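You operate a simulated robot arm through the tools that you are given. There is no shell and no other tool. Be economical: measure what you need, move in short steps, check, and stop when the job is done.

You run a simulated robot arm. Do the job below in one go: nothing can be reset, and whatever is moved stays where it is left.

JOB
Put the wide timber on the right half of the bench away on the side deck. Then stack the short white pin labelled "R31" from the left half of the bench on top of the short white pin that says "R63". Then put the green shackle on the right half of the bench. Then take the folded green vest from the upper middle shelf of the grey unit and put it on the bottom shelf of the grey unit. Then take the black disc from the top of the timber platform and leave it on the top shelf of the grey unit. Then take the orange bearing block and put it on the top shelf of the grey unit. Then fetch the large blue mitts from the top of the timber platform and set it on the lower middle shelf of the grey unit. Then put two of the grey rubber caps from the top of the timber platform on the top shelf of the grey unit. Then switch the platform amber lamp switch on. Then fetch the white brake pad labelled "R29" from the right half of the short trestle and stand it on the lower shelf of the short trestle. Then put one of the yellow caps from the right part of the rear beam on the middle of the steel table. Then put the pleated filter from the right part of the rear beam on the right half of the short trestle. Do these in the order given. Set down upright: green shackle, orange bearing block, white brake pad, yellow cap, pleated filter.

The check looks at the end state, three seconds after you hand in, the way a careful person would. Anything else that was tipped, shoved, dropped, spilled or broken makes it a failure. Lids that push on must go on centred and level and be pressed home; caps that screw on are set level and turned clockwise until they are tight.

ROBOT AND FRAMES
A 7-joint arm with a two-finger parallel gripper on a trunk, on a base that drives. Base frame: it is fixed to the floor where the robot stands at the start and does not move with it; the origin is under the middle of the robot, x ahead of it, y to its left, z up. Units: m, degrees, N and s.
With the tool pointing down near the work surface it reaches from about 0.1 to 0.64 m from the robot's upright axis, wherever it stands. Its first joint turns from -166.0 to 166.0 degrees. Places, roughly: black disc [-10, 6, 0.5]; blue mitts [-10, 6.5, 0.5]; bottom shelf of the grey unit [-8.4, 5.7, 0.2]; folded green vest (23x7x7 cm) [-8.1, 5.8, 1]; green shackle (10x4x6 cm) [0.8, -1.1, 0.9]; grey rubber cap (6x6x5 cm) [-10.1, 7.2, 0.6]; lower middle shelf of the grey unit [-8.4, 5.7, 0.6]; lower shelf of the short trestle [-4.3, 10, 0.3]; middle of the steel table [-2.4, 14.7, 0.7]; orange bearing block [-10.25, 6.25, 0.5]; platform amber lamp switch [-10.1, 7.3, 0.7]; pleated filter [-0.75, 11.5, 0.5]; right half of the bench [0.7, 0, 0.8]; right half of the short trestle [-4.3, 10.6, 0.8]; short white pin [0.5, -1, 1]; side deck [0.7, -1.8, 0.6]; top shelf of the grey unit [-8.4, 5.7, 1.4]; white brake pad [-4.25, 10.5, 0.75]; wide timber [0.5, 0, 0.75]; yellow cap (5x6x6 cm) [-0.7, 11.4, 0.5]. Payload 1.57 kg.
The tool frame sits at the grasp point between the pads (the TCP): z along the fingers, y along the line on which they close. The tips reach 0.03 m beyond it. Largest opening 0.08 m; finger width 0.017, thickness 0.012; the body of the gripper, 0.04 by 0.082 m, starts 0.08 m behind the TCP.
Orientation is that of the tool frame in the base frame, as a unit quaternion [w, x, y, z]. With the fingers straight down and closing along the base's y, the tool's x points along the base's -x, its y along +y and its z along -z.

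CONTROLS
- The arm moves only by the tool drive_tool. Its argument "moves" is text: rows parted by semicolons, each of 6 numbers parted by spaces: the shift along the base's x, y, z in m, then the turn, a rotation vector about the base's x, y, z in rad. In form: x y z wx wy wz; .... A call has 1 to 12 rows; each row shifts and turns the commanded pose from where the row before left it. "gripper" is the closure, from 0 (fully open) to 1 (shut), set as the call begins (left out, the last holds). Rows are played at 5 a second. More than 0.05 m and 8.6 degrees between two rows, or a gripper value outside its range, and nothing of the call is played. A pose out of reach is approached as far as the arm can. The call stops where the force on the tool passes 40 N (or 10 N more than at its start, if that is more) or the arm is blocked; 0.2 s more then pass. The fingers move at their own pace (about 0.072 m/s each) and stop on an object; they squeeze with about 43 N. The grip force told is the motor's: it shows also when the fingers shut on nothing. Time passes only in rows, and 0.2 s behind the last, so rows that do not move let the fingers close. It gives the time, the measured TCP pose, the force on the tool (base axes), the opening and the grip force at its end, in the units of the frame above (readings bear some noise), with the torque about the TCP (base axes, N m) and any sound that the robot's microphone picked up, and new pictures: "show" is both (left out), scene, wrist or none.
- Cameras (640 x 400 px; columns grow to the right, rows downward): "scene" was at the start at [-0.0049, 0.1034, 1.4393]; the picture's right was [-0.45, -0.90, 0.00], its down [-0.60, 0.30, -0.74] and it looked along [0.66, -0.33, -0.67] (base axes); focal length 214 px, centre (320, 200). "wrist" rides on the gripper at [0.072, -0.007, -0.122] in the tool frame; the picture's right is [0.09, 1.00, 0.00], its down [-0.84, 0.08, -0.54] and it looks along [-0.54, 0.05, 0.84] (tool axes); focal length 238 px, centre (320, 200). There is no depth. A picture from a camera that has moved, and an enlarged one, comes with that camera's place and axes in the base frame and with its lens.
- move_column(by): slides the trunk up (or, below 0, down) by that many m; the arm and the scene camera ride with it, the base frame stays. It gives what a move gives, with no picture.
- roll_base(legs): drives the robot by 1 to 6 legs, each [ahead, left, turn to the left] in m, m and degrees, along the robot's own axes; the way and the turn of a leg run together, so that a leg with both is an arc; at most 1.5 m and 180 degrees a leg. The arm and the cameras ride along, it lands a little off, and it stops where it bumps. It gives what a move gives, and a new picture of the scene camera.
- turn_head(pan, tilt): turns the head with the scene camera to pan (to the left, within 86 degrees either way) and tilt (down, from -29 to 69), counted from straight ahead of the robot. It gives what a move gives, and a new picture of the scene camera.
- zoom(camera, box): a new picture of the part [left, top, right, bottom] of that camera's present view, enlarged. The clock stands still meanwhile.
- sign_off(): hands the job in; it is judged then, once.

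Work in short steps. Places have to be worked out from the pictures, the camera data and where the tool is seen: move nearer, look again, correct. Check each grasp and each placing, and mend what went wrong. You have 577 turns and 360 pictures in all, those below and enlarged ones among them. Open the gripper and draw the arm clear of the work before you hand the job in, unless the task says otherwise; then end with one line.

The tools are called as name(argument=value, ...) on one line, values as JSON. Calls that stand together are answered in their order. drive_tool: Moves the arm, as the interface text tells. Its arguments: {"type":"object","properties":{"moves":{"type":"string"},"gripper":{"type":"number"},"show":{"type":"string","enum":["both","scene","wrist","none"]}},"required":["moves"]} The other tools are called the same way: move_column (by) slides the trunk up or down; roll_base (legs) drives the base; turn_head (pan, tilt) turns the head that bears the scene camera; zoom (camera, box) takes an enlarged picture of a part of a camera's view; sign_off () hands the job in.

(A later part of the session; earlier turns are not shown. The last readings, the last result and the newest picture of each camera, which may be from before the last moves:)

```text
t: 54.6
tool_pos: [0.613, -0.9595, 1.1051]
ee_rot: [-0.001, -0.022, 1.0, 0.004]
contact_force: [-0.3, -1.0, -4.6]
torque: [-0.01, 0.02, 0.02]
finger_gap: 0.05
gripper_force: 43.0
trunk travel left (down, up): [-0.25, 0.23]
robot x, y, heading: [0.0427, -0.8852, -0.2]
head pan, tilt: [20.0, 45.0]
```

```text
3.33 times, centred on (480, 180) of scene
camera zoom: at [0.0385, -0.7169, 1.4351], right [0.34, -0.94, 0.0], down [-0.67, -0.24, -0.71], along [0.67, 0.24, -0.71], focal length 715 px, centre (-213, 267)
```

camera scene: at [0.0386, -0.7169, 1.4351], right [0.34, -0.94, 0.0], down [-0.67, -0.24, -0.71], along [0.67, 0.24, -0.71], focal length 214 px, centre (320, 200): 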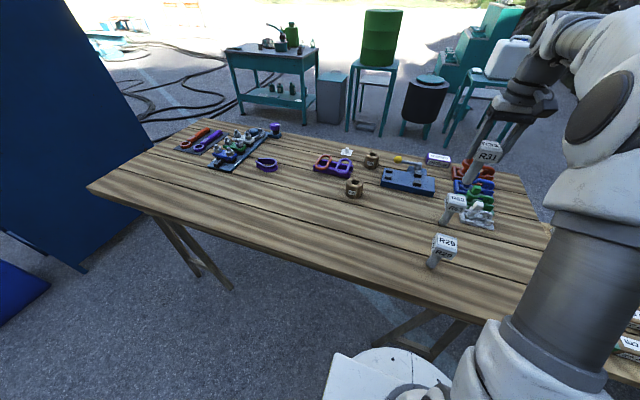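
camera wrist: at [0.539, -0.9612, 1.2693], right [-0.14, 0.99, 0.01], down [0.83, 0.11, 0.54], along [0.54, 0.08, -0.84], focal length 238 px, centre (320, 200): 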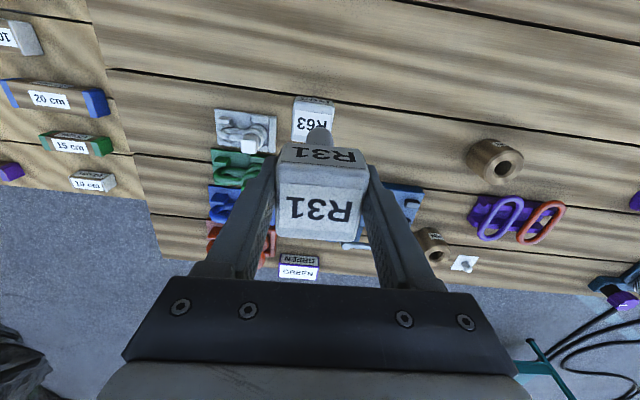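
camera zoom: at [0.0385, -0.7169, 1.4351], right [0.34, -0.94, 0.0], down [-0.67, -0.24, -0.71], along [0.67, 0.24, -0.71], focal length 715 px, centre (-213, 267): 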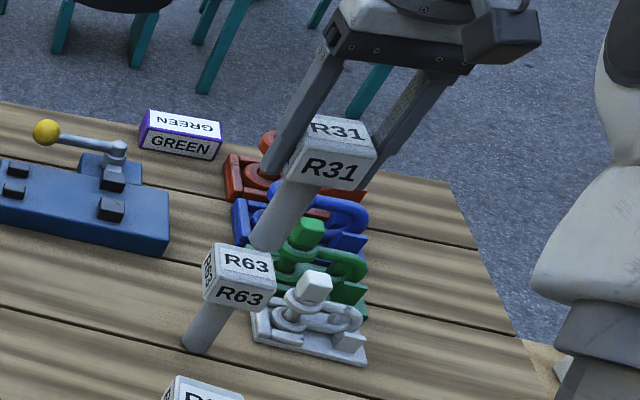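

The wrist view shows stem and head nearly concentric. I lower another 1 cm and check again.

drive_tool(moves="0 0 -0.006 0 0 0;0 0 -0.004 0 0 0;0 0 0 0 0 0", show="none")

zoom(camera="wrist", box=[260, 80, 380, 180])

zoom(camera="scene", box=[440, 140, 510, 220])

```text
t: 55.4
tool_pos: [0.6134, -0.9582, 1.0965]
ee_rot: [0.0, -0.023, 1.0, 0.003]
contact_force: [-0.9, -0.1, -4.4]
torque: [0.01, 0.02, 0.02]
finger_gap: 0.0498
gripper_force: 42.8
trunk travel left (down, up): [-0.25, 0.23]
robot x, y, heading: [0.0404, -0.8865, -0.2]
head pan, tilt: [20.0, 45.0]
```

```text
4.00 times, centred on (320, 130) of wrist
camera zoom: at [0.5416, -0.9699, 1.2177], right [-0.14, 0.99, 0.01], down [0.83, 0.11, 0.54], along [0.54, 0.08, -0.84], focal length 953 px, centre (320, 480)
```

zoom: 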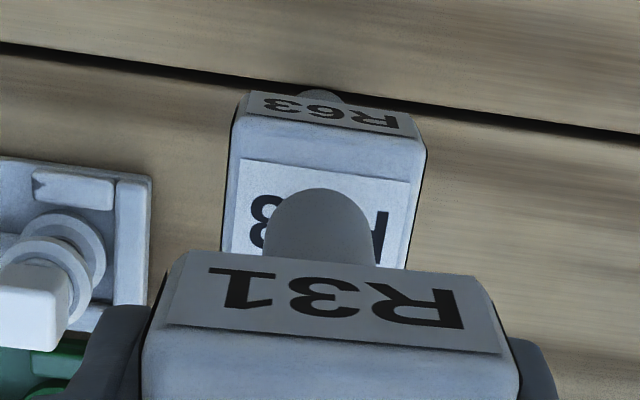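

```text
5.00 times, centred on (475, 180) of scene
camera zoom: at [0.0385, -0.7169, 1.4351], right [0.34, -0.94, 0.0], down [-0.67, -0.24, -0.71], along [0.67, 0.24, -0.71], focal length 1072 px, centre (-455, 300)
```

zoom: 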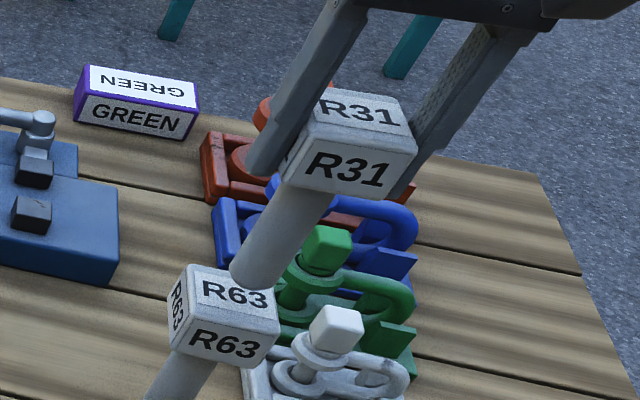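

Alignment looks within ~2 mm. I lower in tiny steps to touch.

drive_tool(moves="0.001 0.001 -0.002 0 0 0;0 0 -0.002 0 0 0;0 0 0 0 0 0", show="none")

drive_tool(moves="0 0 -0.0015 0 0 0;0 0 -0.0015 0 0 0;0 0 0 0 0 0", show="none")

```text
t: 56.2
tool_pos: [0.615, -0.9561, 1.0928]
ee_rot: [0.0, -0.024, 1.0, 0.004]
contact_force: [-0.1, 0.2, -4.2]
torque: [-0.02, 0.02, 0.01]
finger_gap: 0.0496
gripper_force: 43.5
trunk travel left (down, up): [-0.25, 0.23]
robot x, y, heading: [0.0403, -0.8859, -0.0]
head pan, tilt: [20.0, 45.0]
```

```text
t: 57.0
tool_pos: [0.6139, -0.9574, 1.0899]
ee_rot: [0.0, -0.024, 1.0, 0.003]
contact_force: [-0.7, 0.4, -4.9]
torque: [-0.06, 0.03, -0.05]
finger_gap: 0.0496
gripper_force: 43.2
trunk travel left (down, up): [-0.25, 0.23]
robot x, y, heading: [0.0397, -0.8851, -0.2]
head pan, tilt: [20.0, 45.0]
```

drive_tool(moves="0 0 -0.0015 0 0 0;0 0 -0.0015 0 0 0;0 0 0 0 0 0", show="none")

zoom(camera="wrist", box=[260, 80, 380, 180])

zoom(camera="scene", box=[440, 140, 510, 220])

```text
t: 57.8
tool_pos: [0.6146, -0.9579, 1.0863]
ee_rot: [0.0, -0.022, 1.0, 0.003]
contact_force: [0.6, -0.4, -4.7]
torque: [-0.01, 0.01, -0.02]
finger_gap: 0.0497
gripper_force: 42.7
trunk travel left (down, up): [-0.25, 0.23]
robot x, y, heading: [0.0398, -0.8854, -0.1]
head pan, tilt: [20.0, 45.0]
```

```text
4.00 times, centred on (320, 130) of wrist
camera zoom: at [0.5425, -0.9691, 1.2082], right [-0.14, 0.99, 0.01], down [0.83, 0.11, 0.54], along [0.54, 0.08, -0.84], focal length 953 px, centre (320, 480)
```

zoom: 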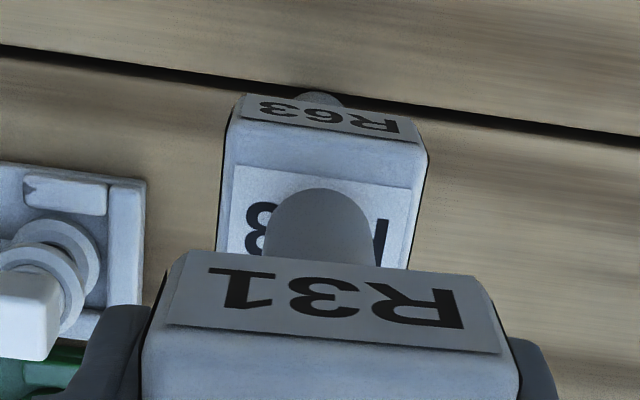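

```text
5.00 times, centred on (475, 180) of scene
camera zoom: at [0.0385, -0.7169, 1.4351], right [0.34, -0.94, 0.0], down [-0.67, -0.24, -0.71], along [0.67, 0.24, -0.71], focal length 1072 px, centre (-455, 300)
```

zoom: 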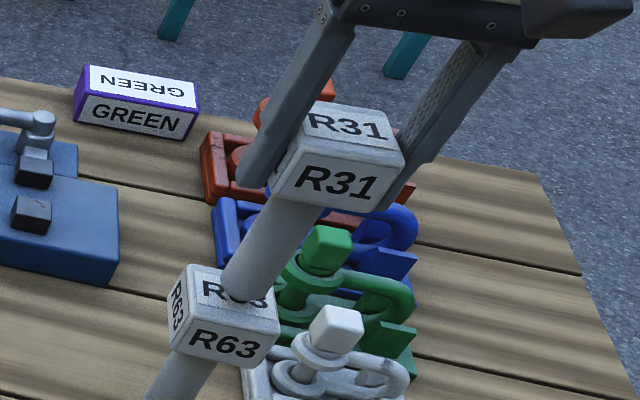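

Still free; the stem appears concentric in the wrist view. I continue down in 1.5 mm steps.

drive_tool(moves="0 0 -0.0015 0 0 0;0 0 -0.0015 0 0 0;0 0 0 0 0 0", show="none")

drive_tool(moves="0 0 -0.0015 0 0 0;0 0 -0.0015 0 0 0;0 0 0 0 0 0", show="none")

zoom(camera="scene", box=[440, 140, 510, 220])

```text
t: 58.6
tool_pos: [0.6133, -0.9578, 1.0843]
ee_rot: [0.0, -0.023, 1.0, 0.004]
contact_force: [-1.0, 0.3, -4.7]
torque: [-0.02, 0.02, -0.02]
finger_gap: 0.0499
gripper_force: 42.7
trunk travel left (down, up): [-0.25, 0.23]
robot x, y, heading: [0.0388, -0.884, -0.6]
head pan, tilt: [20.0, 45.0]
```

```text
t: 59.4
tool_pos: [0.6143, -0.9583, 1.0803]
ee_rot: [0.0, -0.022, 1.0, 0.004]
contact_force: [-0.4, 0.5, -4.0]
torque: [0.0, 0.05, 0.01]
finger_gap: 0.0498
gripper_force: 42.8
trunk travel left (down, up): [-0.25, 0.23]
robot x, y, heading: [0.0389, -0.8859, -0.4]
head pan, tilt: [20.0, 45.0]
```

```text
5.00 times, centred on (475, 180) of scene
camera zoom: at [0.0385, -0.7169, 1.4351], right [0.34, -0.94, 0.0], down [-0.67, -0.24, -0.71], along [0.67, 0.24, -0.71], focal length 1072 px, centre (-455, 300)
```

zoom: 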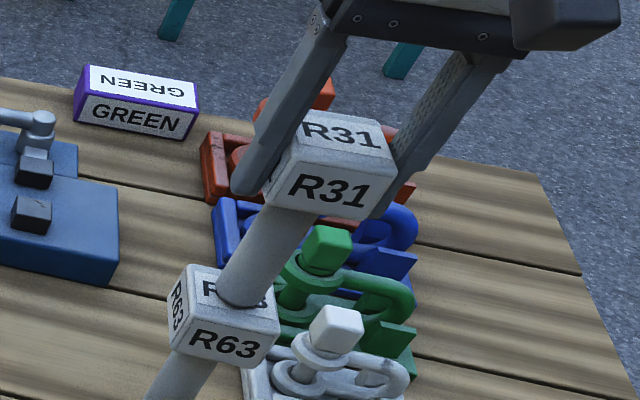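

drive_tool(moves="0 0 -0.0015 0 0 0;0 0 -0.001 0 0 0;0 0 0 0 0 0", show="none")

drive_tool(moves="0 0 -0.001 0 0 0;0 0 -0.001 0 0 0;0 0 0 0 0 0", show="none")

zoom(camera="wrist", box=[260, 80, 380, 180])

```text
t: 60.2
tool_pos: [0.6122, -0.9573, 1.0788]
ee_rot: [0.001, -0.023, 1.0, 0.003]
contact_force: [0.0, -0.3, 7.3]
torque: [-0.12, 0.04, -0.02]
finger_gap: 0.0498
gripper_force: 42.8
trunk travel left (down, up): [-0.25, 0.23]
robot x, y, heading: [0.0434, -0.8865, -0.2]
head pan, tilt: [20.0, 45.0]
```

```text
t: 61.0
tool_pos: [0.6116, -0.9567, 1.0793]
ee_rot: [0.002, -0.023, 1.0, 0.002]
contact_force: [-0.9, -0.3, 28.1]
torque: [-0.19, -0.1, 0.0]
finger_gap: 0.0497
gripper_force: 43.0
trunk travel left (down, up): [-0.25, 0.23]
robot x, y, heading: [0.0419, -0.8902, 0.1]
head pan, tilt: [20.0, 45.0]
```

```text
4.00 times, centred on (320, 130) of wrist
camera zoom: at [0.5407, -0.9684, 1.2009], right [-0.14, 0.99, 0.01], down [0.83, 0.11, 0.55], along [0.54, 0.08, -0.84], focal length 953 px, centre (320, 480)
```

zoom: 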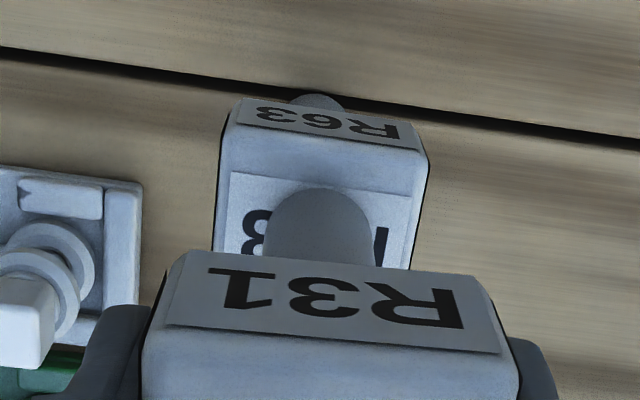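

In contact and concentric. I relieve the load slightly and open.

drive_tool(moves="0 0 0.0015 0 0 0;0 0 0 0 0 0", show="none")

drive_tool(moves="0 0 0 0 0 0;0 0 0 0 0 0;0 0 0 0 0 0", gripper=0, show="none")

drive_tool(moves="0 0 0.02 0 0 0;0 0 0.04 0 0 0;0 0 0.04 0 0 0;0 0 0.03 0 0 0")

```text
t: 61.6
tool_pos: [0.6124, -0.9569, 1.078]
ee_rot: [0.002, -0.023, 1.0, 0.004]
contact_force: [0.2, -0.3, 27.4]
torque: [-0.16, -0.32, 0.01]
finger_gap: 0.0497
gripper_force: 42.9
trunk travel left (down, up): [-0.25, 0.23]
robot x, y, heading: [0.0422, -0.8865, -0.2]
head pan, tilt: [20.0, 45.0]
```

```text
t: 62.4
tool_pos: [0.6143, -0.9579, 1.0766]
ee_rot: [-0.002, -0.024, 1.0, 0.004]
contact_force: [-0.3, 0.3, -0.3]
torque: [0.02, 0.02, -0.04]
finger_gap: 0.0798
gripper_force: 0.1
trunk travel left (down, up): [-0.25, 0.23]
robot x, y, heading: [0.0392, -0.8867, -0.1]
head pan, tilt: [20.0, 45.0]
```

```text
t: 63.4
tool_pos: [0.6102, -0.9586, 1.2064]
ee_rot: [-0.001, -0.022, 1.0, 0.003]
contact_force: [0.2, 0.3, 0.2]
torque: [0.02, -0.01, 0.0]
finger_gap: 0.08
gripper_force: 0.0
trunk travel left (down, up): [-0.25, 0.23]
robot x, y, heading: [0.042, -0.884, -0.4]
head pan, tilt: [20.0, 45.0]
camera scene: at [0.0382, -0.7169, 1.4351], right [0.34, -0.94, 0.0], down [-0.67, -0.24, -0.71], along [0.67, 0.24, -0.71], focal length 214 px, centre (320, 200)
camera wrist: at [0.5392, -0.9703, 1.3291], right [-0.14, 0.99, 0.01], down [0.83, 0.11, 0.54], along [0.54, 0.08, -0.84], focal length 238 px, centre (320, 200)
```

scene: 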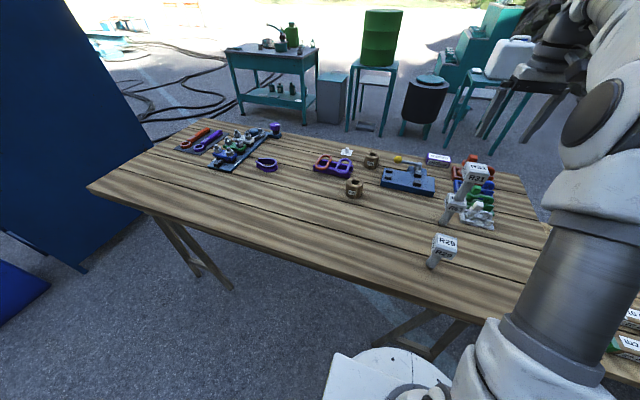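
wrist: 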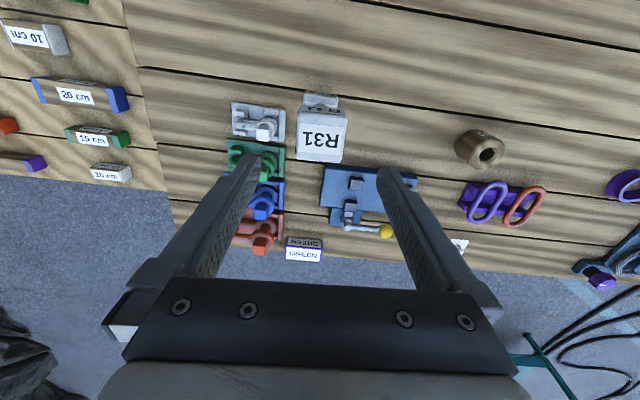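

R31 stands stacked on R63. Now I inspect the shackles.

zoom(camera="wrist", box=[200, 80, 380, 270])

zoom(camera="scene", box=[420, 140, 520, 240])

```text
2.11 times, centred on (290, 175) of wrist
camera zoom: at [0.5392, -0.9703, 1.3291], right [-0.14, 0.99, 0.01], down [0.83, 0.11, 0.54], along [0.54, 0.08, -0.84], focal length 502 px, centre (383, 253)
```

zoom: 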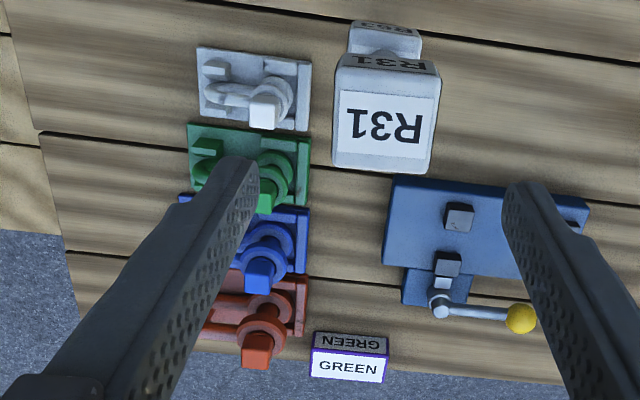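

```text
4.00 times, centred on (470, 190) of scene
camera zoom: at [0.0382, -0.7169, 1.4351], right [0.34, -0.94, 0.0], down [-0.67, -0.24, -0.71], along [0.67, 0.24, -0.71], focal length 858 px, centre (-280, 240)
```

zoom: 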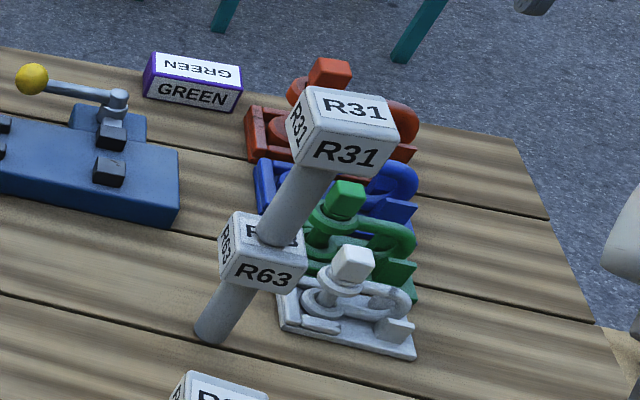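

The green shackle has an upright bolt with a cube head at about (0.76,-1.045), which is beyond straight-down reach from here. I look down at how the base sits relative to the bench legs.

turn_head(pan=0, tilt=69)

turn_head(pan=70, tilt=35)

```text
t: 64.2
tool_pos: [0.6095, -0.9585, 1.2066]
ee_rot: [0.0, -0.023, 1.0, 0.004]
contact_force: [-0.2, -0.2, 0.4]
torque: [0.0, -0.02, 0.0]
finger_gap: 0.0802
gripper_force: 0.1
trunk travel left (down, up): [-0.25, 0.23]
robot x, y, heading: [0.0408, -0.8862, -0.3]
head pan, tilt: [0.0, 68.8]
camera scene: at [0.0176, -0.7446, 1.4063], right [0.0, -1.0, 0.0], down [-0.93, 0.0, -0.36], along [0.36, 0.0, -0.93], focal length 214 px, centre (320, 200)
```

scene: 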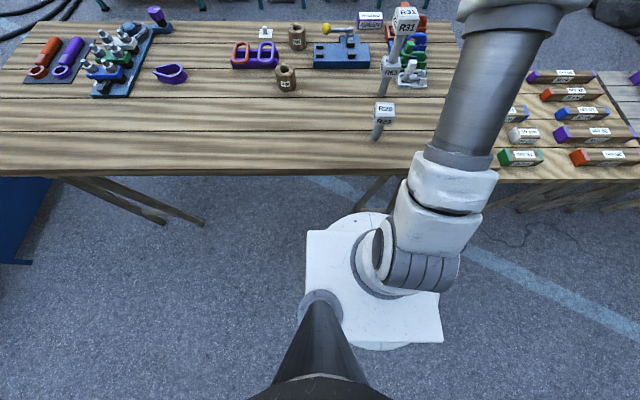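

```text
t: 65.7
tool_pos: [0.61, -0.9577, 1.2063]
ee_rot: [0.0, -0.023, 1.0, 0.003]
contact_force: [-0.5, -0.3, -0.1]
torque: [0.01, 0.02, -0.01]
finger_gap: 0.0798
gripper_force: 0.1
trunk travel left (down, up): [-0.25, 0.23]
robot x, y, heading: [0.0426, -0.8853, -0.4]
head pan, tilt: [70.0, 35.0]
camera scene: at [-0.0079, -0.6618, 1.4499], right [0.94, -0.35, 0.0], down [-0.2, -0.54, -0.82], along [0.28, 0.77, -0.57], focal length 214 px, centre (320, 200)
```

scene: 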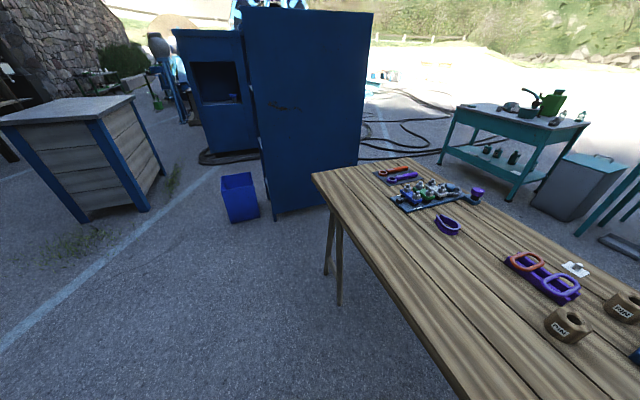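

There's a ~0.7 m gap between the bench's left end and the blue cabinet, and free space behind the bench. Working the shackle from the back side is safer than reaching past the stack. I retract the arm first.

drive_tool(moves="0 0 0.04 0 0 0;-0.04 0 0.02 0 0 0;-0.05 0 0 0 0 0;-0.05 0 0 0 0 0;-0.05 0 0 0 0 0;-0.05 0 0 0 0 0;-0.04 0.02 0 0 0 0;-0.02 0.04 0 0 0 0", show="none")

roll_base(legs=[[-0.05, 0, 0], [0, 1.2, 0], [0, 0.46, 0]])

```text
t: 67.5
tool_pos: [0.313, -0.899, 1.2669]
ee_rot: [0.0, -0.022, 1.0, 0.003]
contact_force: [0.0, -0.4, -0.3]
torque: [0.02, -0.01, -0.02]
finger_gap: 0.0802
gripper_force: 0.1
trunk travel left (down, up): [-0.25, 0.23]
robot x, y, heading: [0.0386, -0.8822, -0.5]
head pan, tilt: [70.0, 35.0]
```

```text
t: 80.8
tool_pos: [0.2549, 0.7514, 1.2675]
ee_rot: [0.0, -0.03, 1.0, 0.003]
contact_force: [-0.2, -0.3, -1.4]
torque: [0.01, -0.03, 0.01]
finger_gap: 0.0797
gripper_force: 0.0
trunk travel left (down, up): [-0.25, 0.23]
robot x, y, heading: [-0.0182, 0.758, 0.5]
head pan, tilt: [70.0, 35.0]
camera scene: at [-0.071, 0.9824, 1.45], right [0.94, -0.33, 0.0], down [-0.19, -0.54, -0.82], along [0.27, 0.77, -0.57], focal length 214 px, centre (320, 200)
```

scene: 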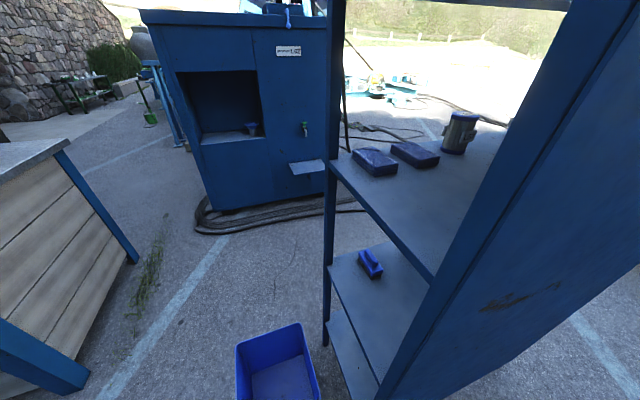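

turn_head(pan=15, tilt=50)

```text
t: 82.0
tool_pos: [0.2539, 0.7499, 1.2671]
ee_rot: [0.0, -0.031, 1.0, 0.003]
contact_force: [0.0, 0.2, 0.8]
torque: [-0.03, 0.01, 0.01]
finger_gap: 0.0801
gripper_force: 0.1
trunk travel left (down, up): [-0.25, 0.23]
robot x, y, heading: [-0.0213, 0.7576, 0.6]
head pan, tilt: [15.0, 50.0]
camera scene: at [-0.026, 0.9202, 1.4282], right [0.27, -0.96, 0.0], down [-0.74, -0.21, -0.64], along [0.62, 0.17, -0.77], focal length 214 px, centre (320, 200)
```

scene: 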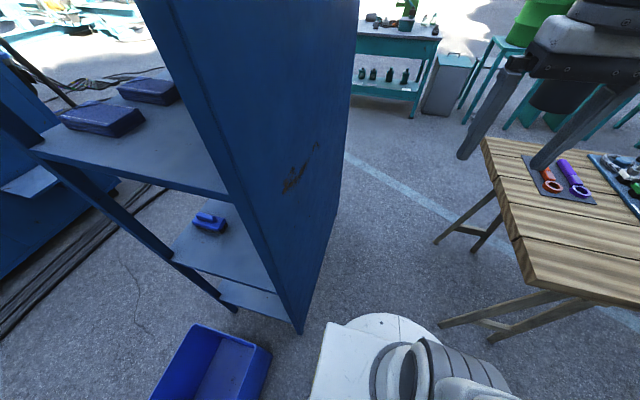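

The passage is from y≈0.45 to 1.07. The head overhangs left, so I shift slightly right and drive through.

roll_base(legs=[[0, -0.05, -0.6], [0.6, 0, 0]])

```text
t: 87.0
tool_pos: [0.8465, 0.6962, 1.2662]
ee_rot: [0.0, -0.023, 1.0, 0.003]
contact_force: [0.4, 0.1, 0.1]
torque: [-0.04, 0.02, 0.0]
finger_gap: 0.0802
gripper_force: 0.1
trunk travel left (down, up): [-0.25, 0.23]
robot x, y, heading: [0.5741, 0.7113, -0.3]
head pan, tilt: [15.0, 50.0]
camera scene: at [0.5682, 0.87, 1.4282], right [0.25, -0.97, 0.0], down [-0.74, -0.2, -0.64], along [0.62, 0.16, -0.77], focal length 214 px, centre (320, 200)
```

scene: 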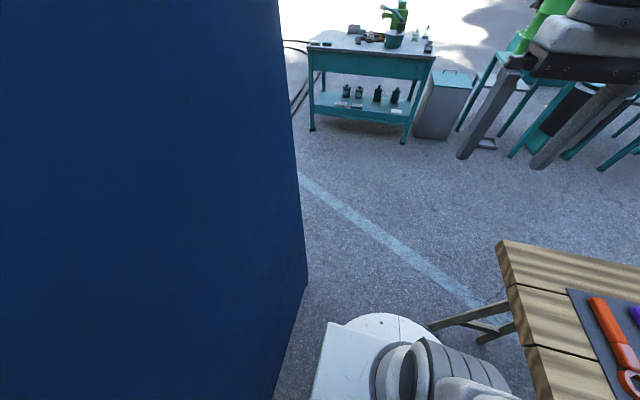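

Passing through cleanly. I continue behind the bench.

roll_base(legs=[[0.9, 0, 0], [0, -0.9, 0]])

turn_head(pan=-60, tilt=40)

```text
t: 99.8
tool_pos: [1.7326, -0.2033, 1.2674]
ee_rot: [0.0, -0.014, 1.0, 0.004]
contact_force: [0.4, -0.5, 0.7]
torque: [0.01, 0.0, 0.03]
finger_gap: 0.0799
gripper_force: 0.1
trunk travel left (down, up): [-0.25, 0.23]
robot x, y, heading: [1.4616, -0.1886, -1.0]
head pan, tilt: [15.0, 50.0]
camera scene: at [1.4564, -0.0246, 1.4282], right [0.24, -0.97, 0.0], down [-0.74, -0.18, -0.64], along [0.62, 0.15, -0.77], focal length 214 px, centre (320, 200)
```

scene: 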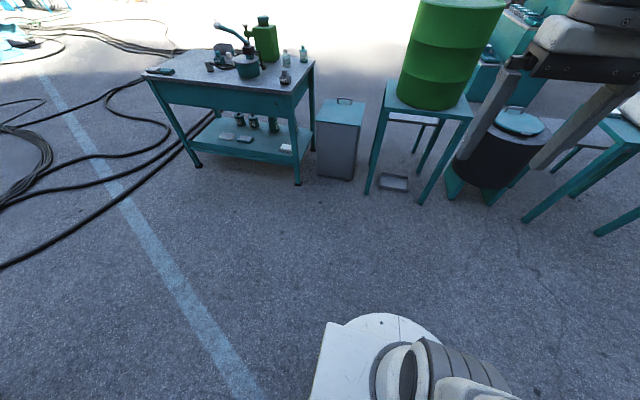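

```text
t: 101.3
tool_pos: [1.7311, -0.2048, 1.2674]
ee_rot: [0.0, -0.013, 1.0, 0.005]
contact_force: [0.3, 0.6, 0.2]
torque: [-0.02, -0.01, -0.01]
finger_gap: 0.0796
gripper_force: 0.0
trunk travel left (down, up): [-0.25, 0.23]
robot x, y, heading: [1.4573, -0.1852, -0.8]
head pan, tilt: [-60.0, 40.0]
camera scene: at [1.4596, -0.0645, 1.4344], right [-0.27, -0.96, 0.0], down [-0.69, 0.19, -0.7], along [0.68, -0.19, -0.71], focal length 214 px, centre (320, 200)
```

scene: 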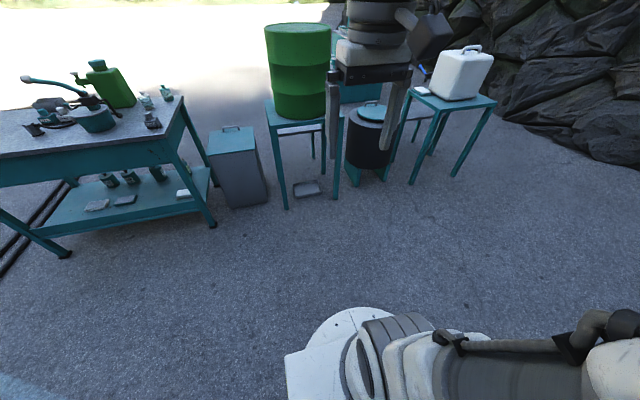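

Clear. I turn around to face the bench from behind, and slide toward the shackles.

roll_base(legs=[[0, 0, -179.2], [0, 0.85, 0]])

turn_head(pan=0, tilt=55)

```text
t: 118.0
tool_pos: [1.1603, -1.0042, 1.2671]
ee_rot: [0.004, 1.0, 0.009, 0.0]
contact_force: [0.0, -0.6, -1.1]
torque: [0.01, 0.02, -0.02]
finger_gap: 0.0802
gripper_force: 0.0
trunk travel left (down, up): [-0.25, 0.23]
robot x, y, heading: [1.4348, -1.0241, 178.2]
head pan, tilt: [-60.0, 40.0]
camera scene: at [1.4281, -1.1438, 1.4411], right [0.27, 0.96, 0.0], down [0.63, -0.18, -0.76], along [-0.73, 0.21, -0.65], focal length 214 px, centre (320, 200)
```

scene: 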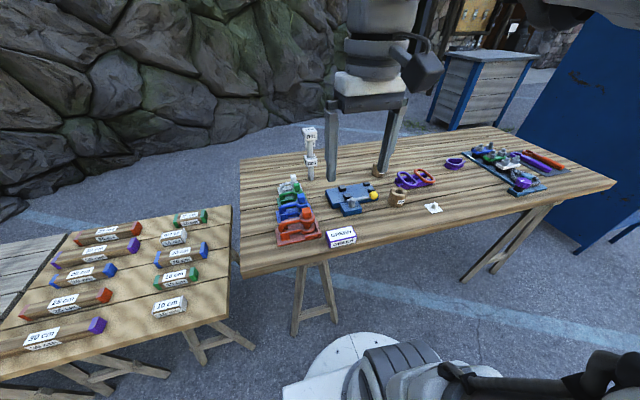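

```text
t: 119.3
tool_pos: [1.1608, -1.0046, 1.2679]
ee_rot: [0.004, 1.0, 0.01, 0.0]
contact_force: [1.1, -0.9, 0.7]
torque: [0.0, -0.03, -0.03]
finger_gap: 0.0801
gripper_force: 0.1
trunk travel left (down, up): [-0.25, 0.23]
robot x, y, heading: [1.4355, -1.0253, 178.5]
head pan, tilt: [0.0, 55.0]
camera scene: at [1.4372, -1.1647, 1.4217], right [0.03, 1.0, 0.0], down [0.82, -0.03, -0.57], along [-0.57, 0.02, -0.82], focal length 214 px, centre (320, 200)
```

scene: 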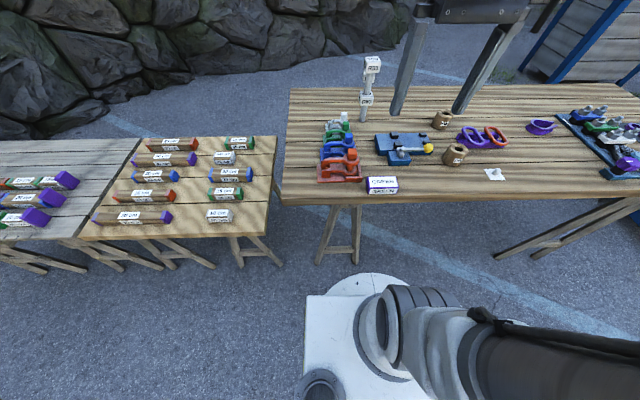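

I move 10 cm closer, then bring the wrist camera over the shackles.

roll_base(legs=[[0.1, 0.02, 1.5]])

drive_tool(moves="-0.03 -0.005 -0.02 0 0 0;-0.04 -0.005 -0.02 0 0 0;-0.04 -0.005 -0.02 0 0 0;-0.04 0 -0.02 0 0 0;-0.04 0 -0.02 0 0 0;-0.02 0 0 0 0 0;0 0 0 0 0 0")

```text
t: 120.6
tool_pos: [1.0589, -1.0298, 1.2678]
ee_rot: [0.004, 1.0, 0.023, 0.0]
contact_force: [-0.1, 0.2, 0.1]
torque: [0.02, -0.02, 0.01]
finger_gap: 0.0799
gripper_force: 0.0
trunk travel left (down, up): [-0.25, 0.23]
robot x, y, heading: [1.3288, -1.0444, 179.7]
head pan, tilt: [0.0, 55.0]
camera scene: at [1.3396, -1.1828, 1.4217], right [0.0, 1.0, 0.0], down [0.82, 0.0, -0.57], along [-0.57, 0.0, -0.82], focal length 214 px, centre (320, 200)
```

scene: 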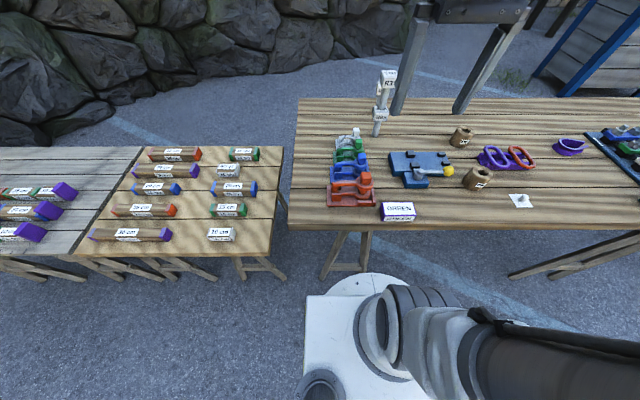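

```text
t: 122.2
tool_pos: [0.8474, -1.0437, 1.1677]
ee_rot: [0.004, 1.0, 0.023, 0.0]
contact_force: [-0.6, -0.3, -0.3]
torque: [0.04, 0.03, 0.01]
finger_gap: 0.08
gripper_force: 0.1
trunk travel left (down, up): [-0.25, 0.23]
robot x, y, heading: [1.331, -1.0408, 179.6]
head pan, tilt: [0.0, 55.0]
camera scene: at [1.3395, -1.1828, 1.4217], right [0.0, 1.0, 0.0], down [0.82, 0.0, -0.57], along [-0.57, 0.0, -0.82], focal length 214 px, centre (320, 200)
camera wrist: at [0.92, -1.0334, 1.2891], right [0.14, -0.99, 0.01], down [-0.83, -0.11, 0.54], along [-0.54, -0.08, -0.84], focal length 238 px, centre (320, 200)
```

scene: 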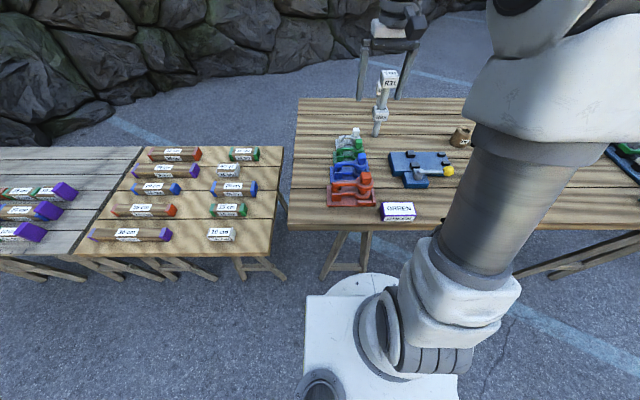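
wrist: 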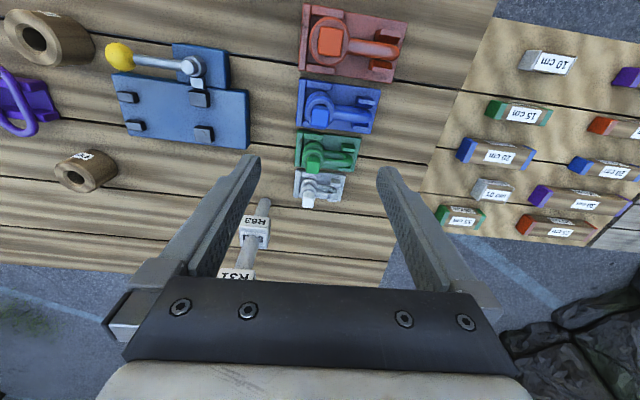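

zoom(camera="wrist", box=[260, 90, 400, 220])

zoom(camera="scene", box=[310, 110, 410, 220])

```text
3.08 times, centred on (330, 155) of wrist
camera zoom: at [0.92, -1.0334, 1.2891], right [0.14, -0.99, 0.01], down [-0.83, -0.11, 0.54], along [-0.54, -0.08, -0.84], focal length 733 px, centre (289, 338)
```

zoom: 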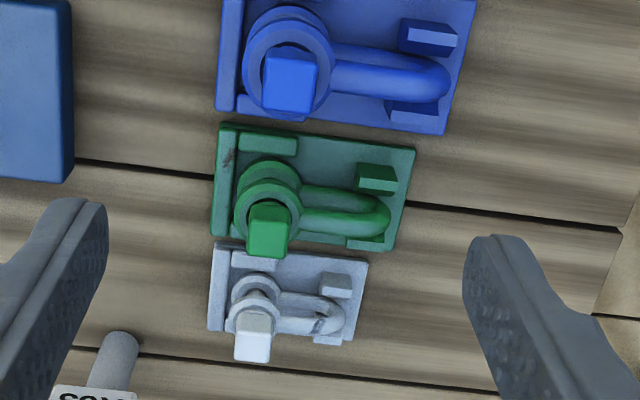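

```text
3.64 times, centred on (360, 165) of scene
camera zoom: at [1.3395, -1.1828, 1.4217], right [0.0, 1.0, 0.0], down [0.82, 0.0, -0.57], along [-0.57, 0.0, -0.82], focal length 780 px, centre (174, 327)
```

zoom: 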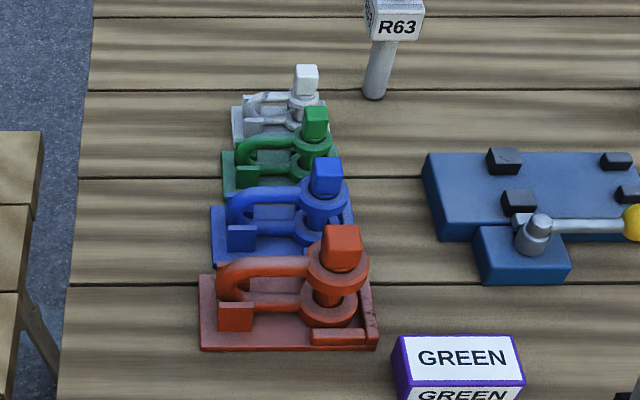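

The shackle stands with its bolt upright; cube head top is ≈(0.75,-1.047,0.93). I hover above it with the gripper partly closed.

drive_tool(moves="-0.03 0 -0.03 0 0 -0.02;-0.03 0 -0.03 0 0 -0.02;-0.03 -0.002 -0.03 0 0 0;-0.005 -0.001 -0.03 0 0 0;0 0 -0.03 0 0 0;0 0 0 0 0 0", gripper=0.4, show="wrist")

```text
t: 123.6
tool_pos: [0.7548, -1.0487, 1.0159]
ee_rot: [0.004, 1.0, 0.003, 0.001]
contact_force: [-0.7, 0.8, -0.5]
torque: [0.04, 0.0, 0.01]
finger_gap: 0.0481
gripper_force: 0.0
trunk travel left (down, up): [-0.25, 0.23]
robot x, y, heading: [1.3306, -1.0445, 179.6]
head pan, tilt: [0.0, 55.0]
camera wrist: at [0.8263, -1.0414, 1.1377], right [0.1, -1.0, 0.01], down [-0.84, -0.08, 0.54], along [-0.54, -0.06, -0.84], focal length 238 px, centre (320, 200)
```

wrist: 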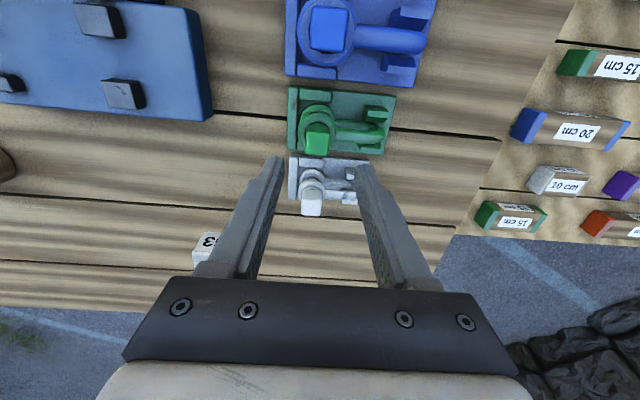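

zoom(camera="wrist", box=[270, 70, 410, 220])

```text
2.67 times, centred on (340, 145) of wrist
camera zoom: at [0.8263, -1.0414, 1.1377], right [0.1, -1.0, 0.01], down [-0.84, -0.08, 0.54], along [-0.54, -0.06, -0.84], focal length 636 px, centre (267, 347)
```

zoom: 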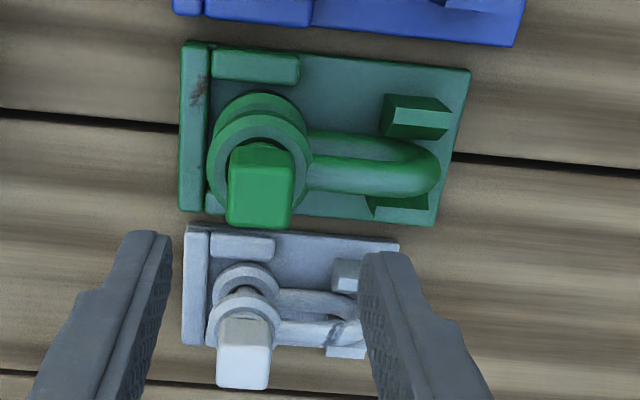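

Cube head is ~2.2 cm wide, 3 mm off. I correct and descend so the tips straddle it.

drive_tool(moves="-0.003 0.003 -0.03 0 0 0;0 0 -0.03 0 0 0;0 0 -0.012 0 0 0;0 0 0 0 0 0", show="none")

zoom(camera="wrist", box=[230, 90, 410, 240])

zoom(camera="scene", box=[320, 100, 400, 190])

```text
t: 124.6
tool_pos: [0.751, -1.0455, 0.9454]
ee_rot: [0.004, 1.0, 0.002, 0.0]
contact_force: [0.4, 0.1, -0.7]
torque: [-0.06, -0.04, -0.01]
finger_gap: 0.0482
gripper_force: 0.2
trunk travel left (down, up): [-0.25, 0.23]
robot x, y, heading: [1.3305, -1.0464, 180.0]
head pan, tilt: [0.0, 55.0]
```

```text
2.67 times, centred on (320, 165) of wrist
camera zoom: at [0.8223, -1.0372, 1.0668], right [0.1, -1.0, 0.01], down [-0.84, -0.08, 0.54], along [-0.54, -0.06, -0.84], focal length 636 px, centre (320, 293)
```

zoom: 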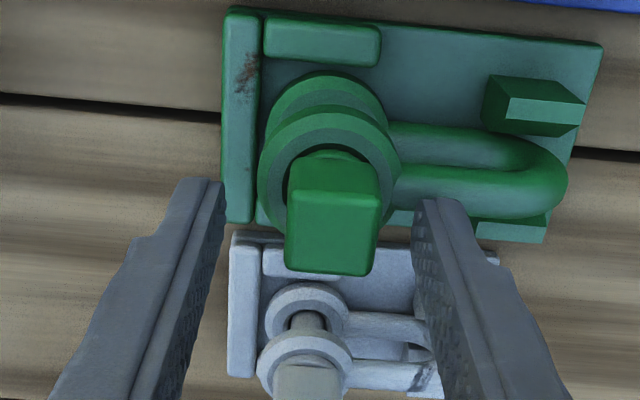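

```text
4.44 times, centred on (360, 145) of scene
camera zoom: at [1.3395, -1.1828, 1.4217], right [0.0, 1.0, 0.0], down [0.82, 0.0, -0.57], along [-0.57, 0.0, -0.82], focal length 953 px, centre (142, 444)
```

zoom: 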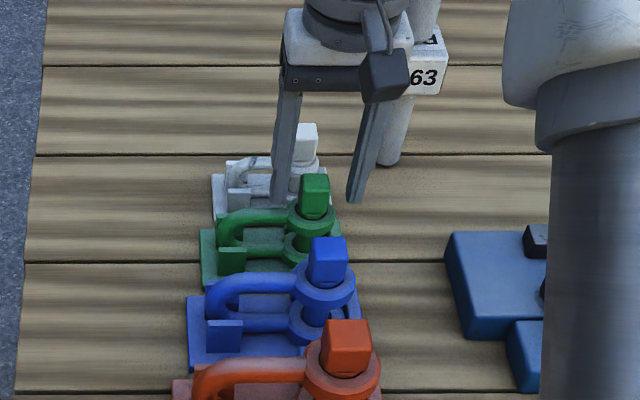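

Well centred. I nudge 2 mm, go down 6 mm and close.

drive_tool(moves="0 -0.002 -0.004 0 0 0;0 0 -0.003 0 0 0;0 0 0 0 0 0", show="none")

drive_tool(moves="0 0 0 0 0 0;0 0 0 0 0 0;0 0 0 0 0 0;0 0 0 0 0 0", gripper=1, show="none")

drive_tool(moves="0 0 0.01 0 0 0;0 0 0.02 0 0 0;0 0 0.03 0 0 0;0 0 0.03 0 0 0;0 0 0 0 0 0")

```text
t: 125.4
tool_pos: [0.7508, -1.0465, 0.9364]
ee_rot: [0.004, 1.0, 0.003, 0.0]
contact_force: [-0.1, 0.6, 1.1]
torque: [0.0, -0.03, -0.02]
finger_gap: 0.048
gripper_force: 0.1
trunk travel left (down, up): [-0.25, 0.23]
robot x, y, heading: [1.3314, -1.0444, 179.8]
head pan, tilt: [0.0, 55.0]
```

```text
t: 126.4
tool_pos: [0.7503, -1.0474, 0.9381]
ee_rot: [0.003, 1.0, 0.002, 0.0]
contact_force: [-0.7, 0.1, 3.9]
torque: [0.16, 0.02, 0.01]
finger_gap: 0.0263
gripper_force: 36.8
trunk travel left (down, up): [-0.25, 0.23]
robot x, y, heading: [1.3361, -1.0457, 179.8]
head pan, tilt: [0.0, 55.0]
```

```text
t: 127.6
tool_pos: [0.7503, -1.0474, 1.0275]
ee_rot: [0.003, 1.0, 0.002, 0.0]
contact_force: [0.3, 0.4, -2.8]
torque: [0.05, 0.02, 0.01]
finger_gap: 0.0268
gripper_force: 37.3
trunk travel left (down, up): [-0.25, 0.23]
robot x, y, heading: [1.333, -1.0413, 180.0]
head pan, tilt: [0.0, 55.0]
camera scene: at [1.3394, -1.1828, 1.4217], right [0.0, 1.0, 0.0], down [0.82, 0.0, -0.57], along [-0.57, 0.0, -0.82], focal length 214 px, centre (320, 200)
camera wrist: at [0.8227, -1.038, 1.1499], right [0.1, -1.0, 0.01], down [-0.84, -0.08, 0.54], along [-0.54, -0.06, -0.84], focal length 238 px, centre (320, 200)
```

scene: 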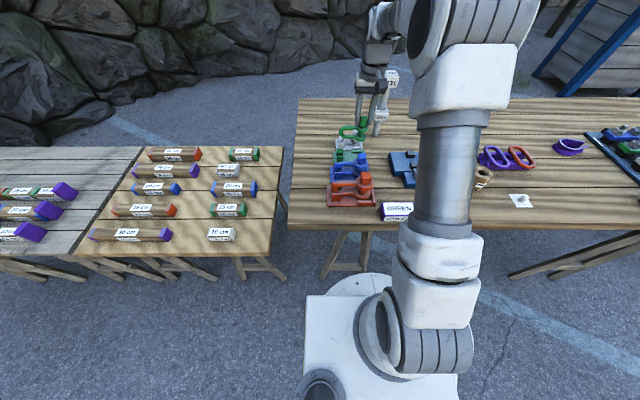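
wrist: 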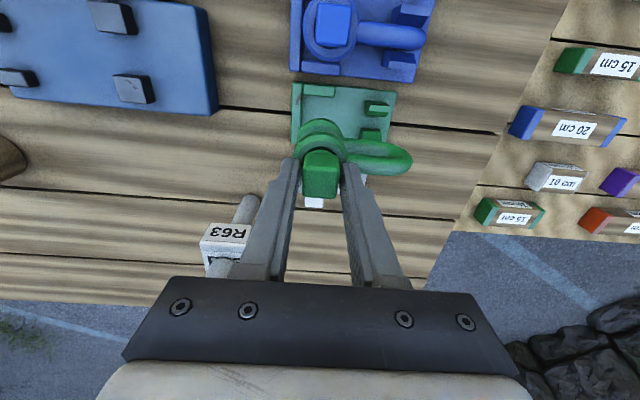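

Shackle is lifted free of its cradle. I raise, retract and drive along the back of the bench to its right half.

drive_tool(moves="0 -0.005 0.04 0 0 0;0.01 -0.005 0.04 0 0 0;0.03 0 0.04 0 0 0;0.03 0 0.03 0 0 0;0.04 0 0.03 0 0 0;0.04 0 0.02 0 0 0;0.04 0 0 0 0 0", show="none")

roll_base(legs=[[0, -0.75, 0]])

turn_head(pan=-15, tilt=55)

```text
t: 129.2
tool_pos: [0.9427, -1.0555, 1.2289]
ee_rot: [0.003, 1.0, 0.003, -0.001]
contact_force: [0.6, -0.2, -2.2]
torque: [0.04, 0.0, 0.01]
finger_gap: 0.0268
gripper_force: 37.9
trunk travel left (down, up): [-0.25, 0.23]
robot x, y, heading: [1.3352, -1.0408, 179.8]
head pan, tilt: [0.0, 55.0]
```

```text
t: 135.2
tool_pos: [0.946, -0.2985, 1.2294]
ee_rot: [0.004, 1.0, 0.003, 0.0]
contact_force: [-0.8, 0.1, -3.1]
torque: [0.05, 0.04, 0.02]
finger_gap: 0.0267
gripper_force: 37.7
trunk travel left (down, up): [-0.25, 0.23]
robot x, y, heading: [1.3358, -0.2858, 179.8]
head pan, tilt: [0.0, 55.0]
camera scene: at [1.3426, -0.4265, 1.4217], right [0.0, 1.0, 0.0], down [0.82, 0.0, -0.57], along [-0.57, 0.0, -0.82], focal length 214 px, centre (320, 200)
```

scene: 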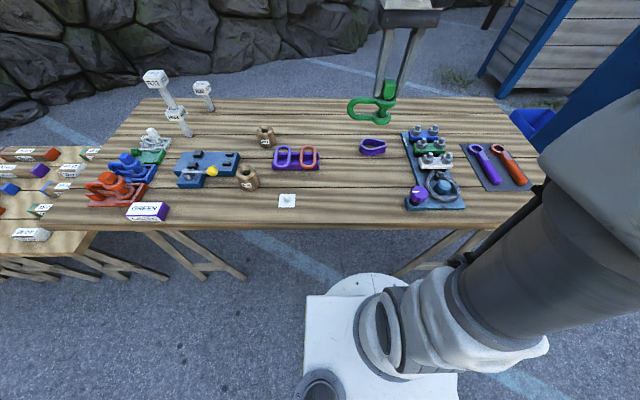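

```text
t: 136.0
tool_pos: [0.9449, -0.2985, 1.2302]
ee_rot: [0.003, 1.0, 0.003, 0.0]
contact_force: [-0.3, -1.0, -2.9]
torque: [0.06, -0.02, 0.0]
finger_gap: 0.0269
gripper_force: 37.6
trunk travel left (down, up): [-0.25, 0.23]
robot x, y, heading: [1.3375, -0.2861, 179.6]
head pan, tilt: [-15.0, 55.0]
camera scene: at [1.3451, -0.4079, 1.4217], right [0.26, 0.96, 0.0], down [0.79, -0.21, -0.57], along [-0.55, 0.15, -0.82], focal length 214 px, centre (320, 200)
```

scene: 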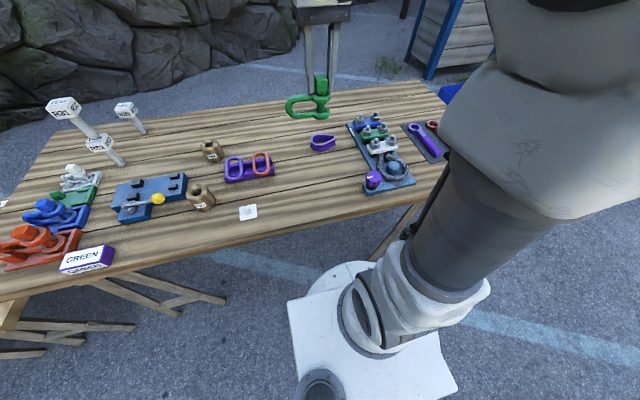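

Free zone around (0.87,-0.25). I lower the shackle there.

drive_tool(moves="-0.025 0.018 -0.03 0 0 0;-0.025 0.018 -0.03 0 0 0;-0.025 0.018 -0.03 0 0 0;0 0 -0.04 0 0 0;0 0 -0.04 0 0 0;0 0 -0.04 0 0 0;0 0 -0.04 0 0 0;0 0 0 0 0 0")

```text
t: 137.8
tool_pos: [0.8714, -0.2462, 0.9787]
ee_rot: [0.004, 1.0, 0.004, 0.0]
contact_force: [-0.4, 0.4, -2.7]
torque: [0.05, 0.03, 0.03]
finger_gap: 0.0267
gripper_force: 37.4
trunk travel left (down, up): [-0.25, 0.23]
robot x, y, heading: [1.3364, -0.2873, 179.8]
head pan, tilt: [-15.0, 55.0]
camera scene: at [1.345, -0.4078, 1.4217], right [0.26, 0.96, 0.0], down [0.79, -0.22, -0.57], along [-0.55, 0.15, -0.82], focal length 214 px, centre (320, 200)
camera wrist: at [0.943, -0.2387, 1.1003], right [0.1, -1.0, 0.01], down [-0.84, -0.08, 0.54], along [-0.54, -0.06, -0.84], focal length 238 px, centre (320, 200)
```

scene: 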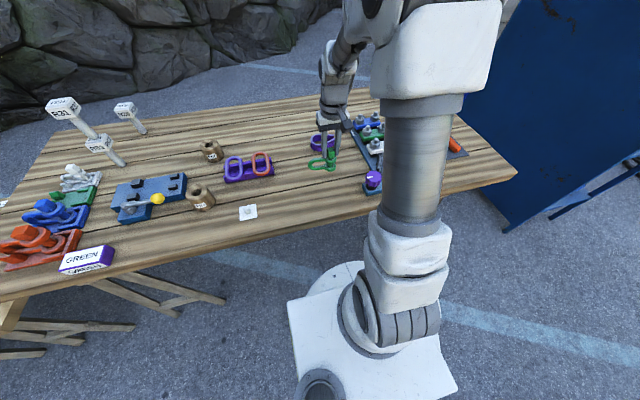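
wrist: 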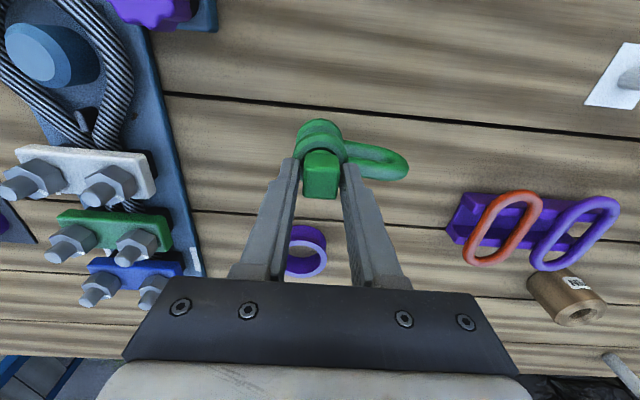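

drive_tool(moves="0 0 -0.015 0 0 0;0 0 -0.01 0 0 0;0 0 -0.008 0 0 0;0 0 -0.005 0 0 0;0 0 -0.004 0 0 0;0 0 -0.003 0 0 0;0 0 -0.003 0 0 0;0 0 -0.003 0 0 0;0 0 0 0 0 0", show="wrist")

```text
t: 139.8
tool_pos: [0.8712, -0.2438, 0.9297]
ee_rot: [0.004, 1.0, 0.002, -0.002]
contact_force: [0.9, 1.4, 16.7]
torque: [0.22, -0.41, 0.02]
finger_gap: 0.0267
gripper_force: 37.5
trunk travel left (down, up): [-0.25, 0.23]
robot x, y, heading: [1.3331, -0.2875, 179.4]
head pan, tilt: [-15.0, 55.0]
camera wrist: at [0.9436, -0.2375, 1.052], right [0.1, -1.0, 0.01], down [-0.83, -0.08, 0.55], along [-0.54, -0.06, -0.84], focal length 238 px, centre (320, 200)
```

wrist: 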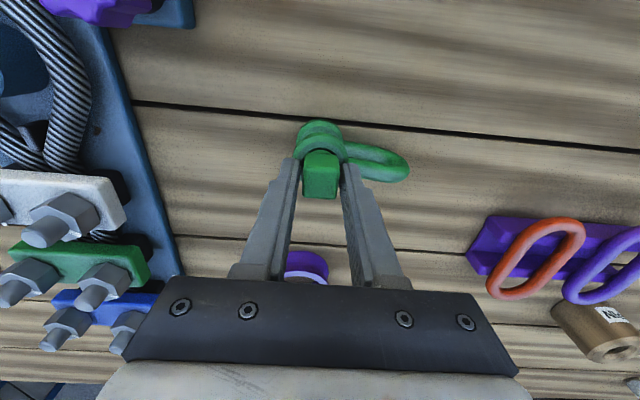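

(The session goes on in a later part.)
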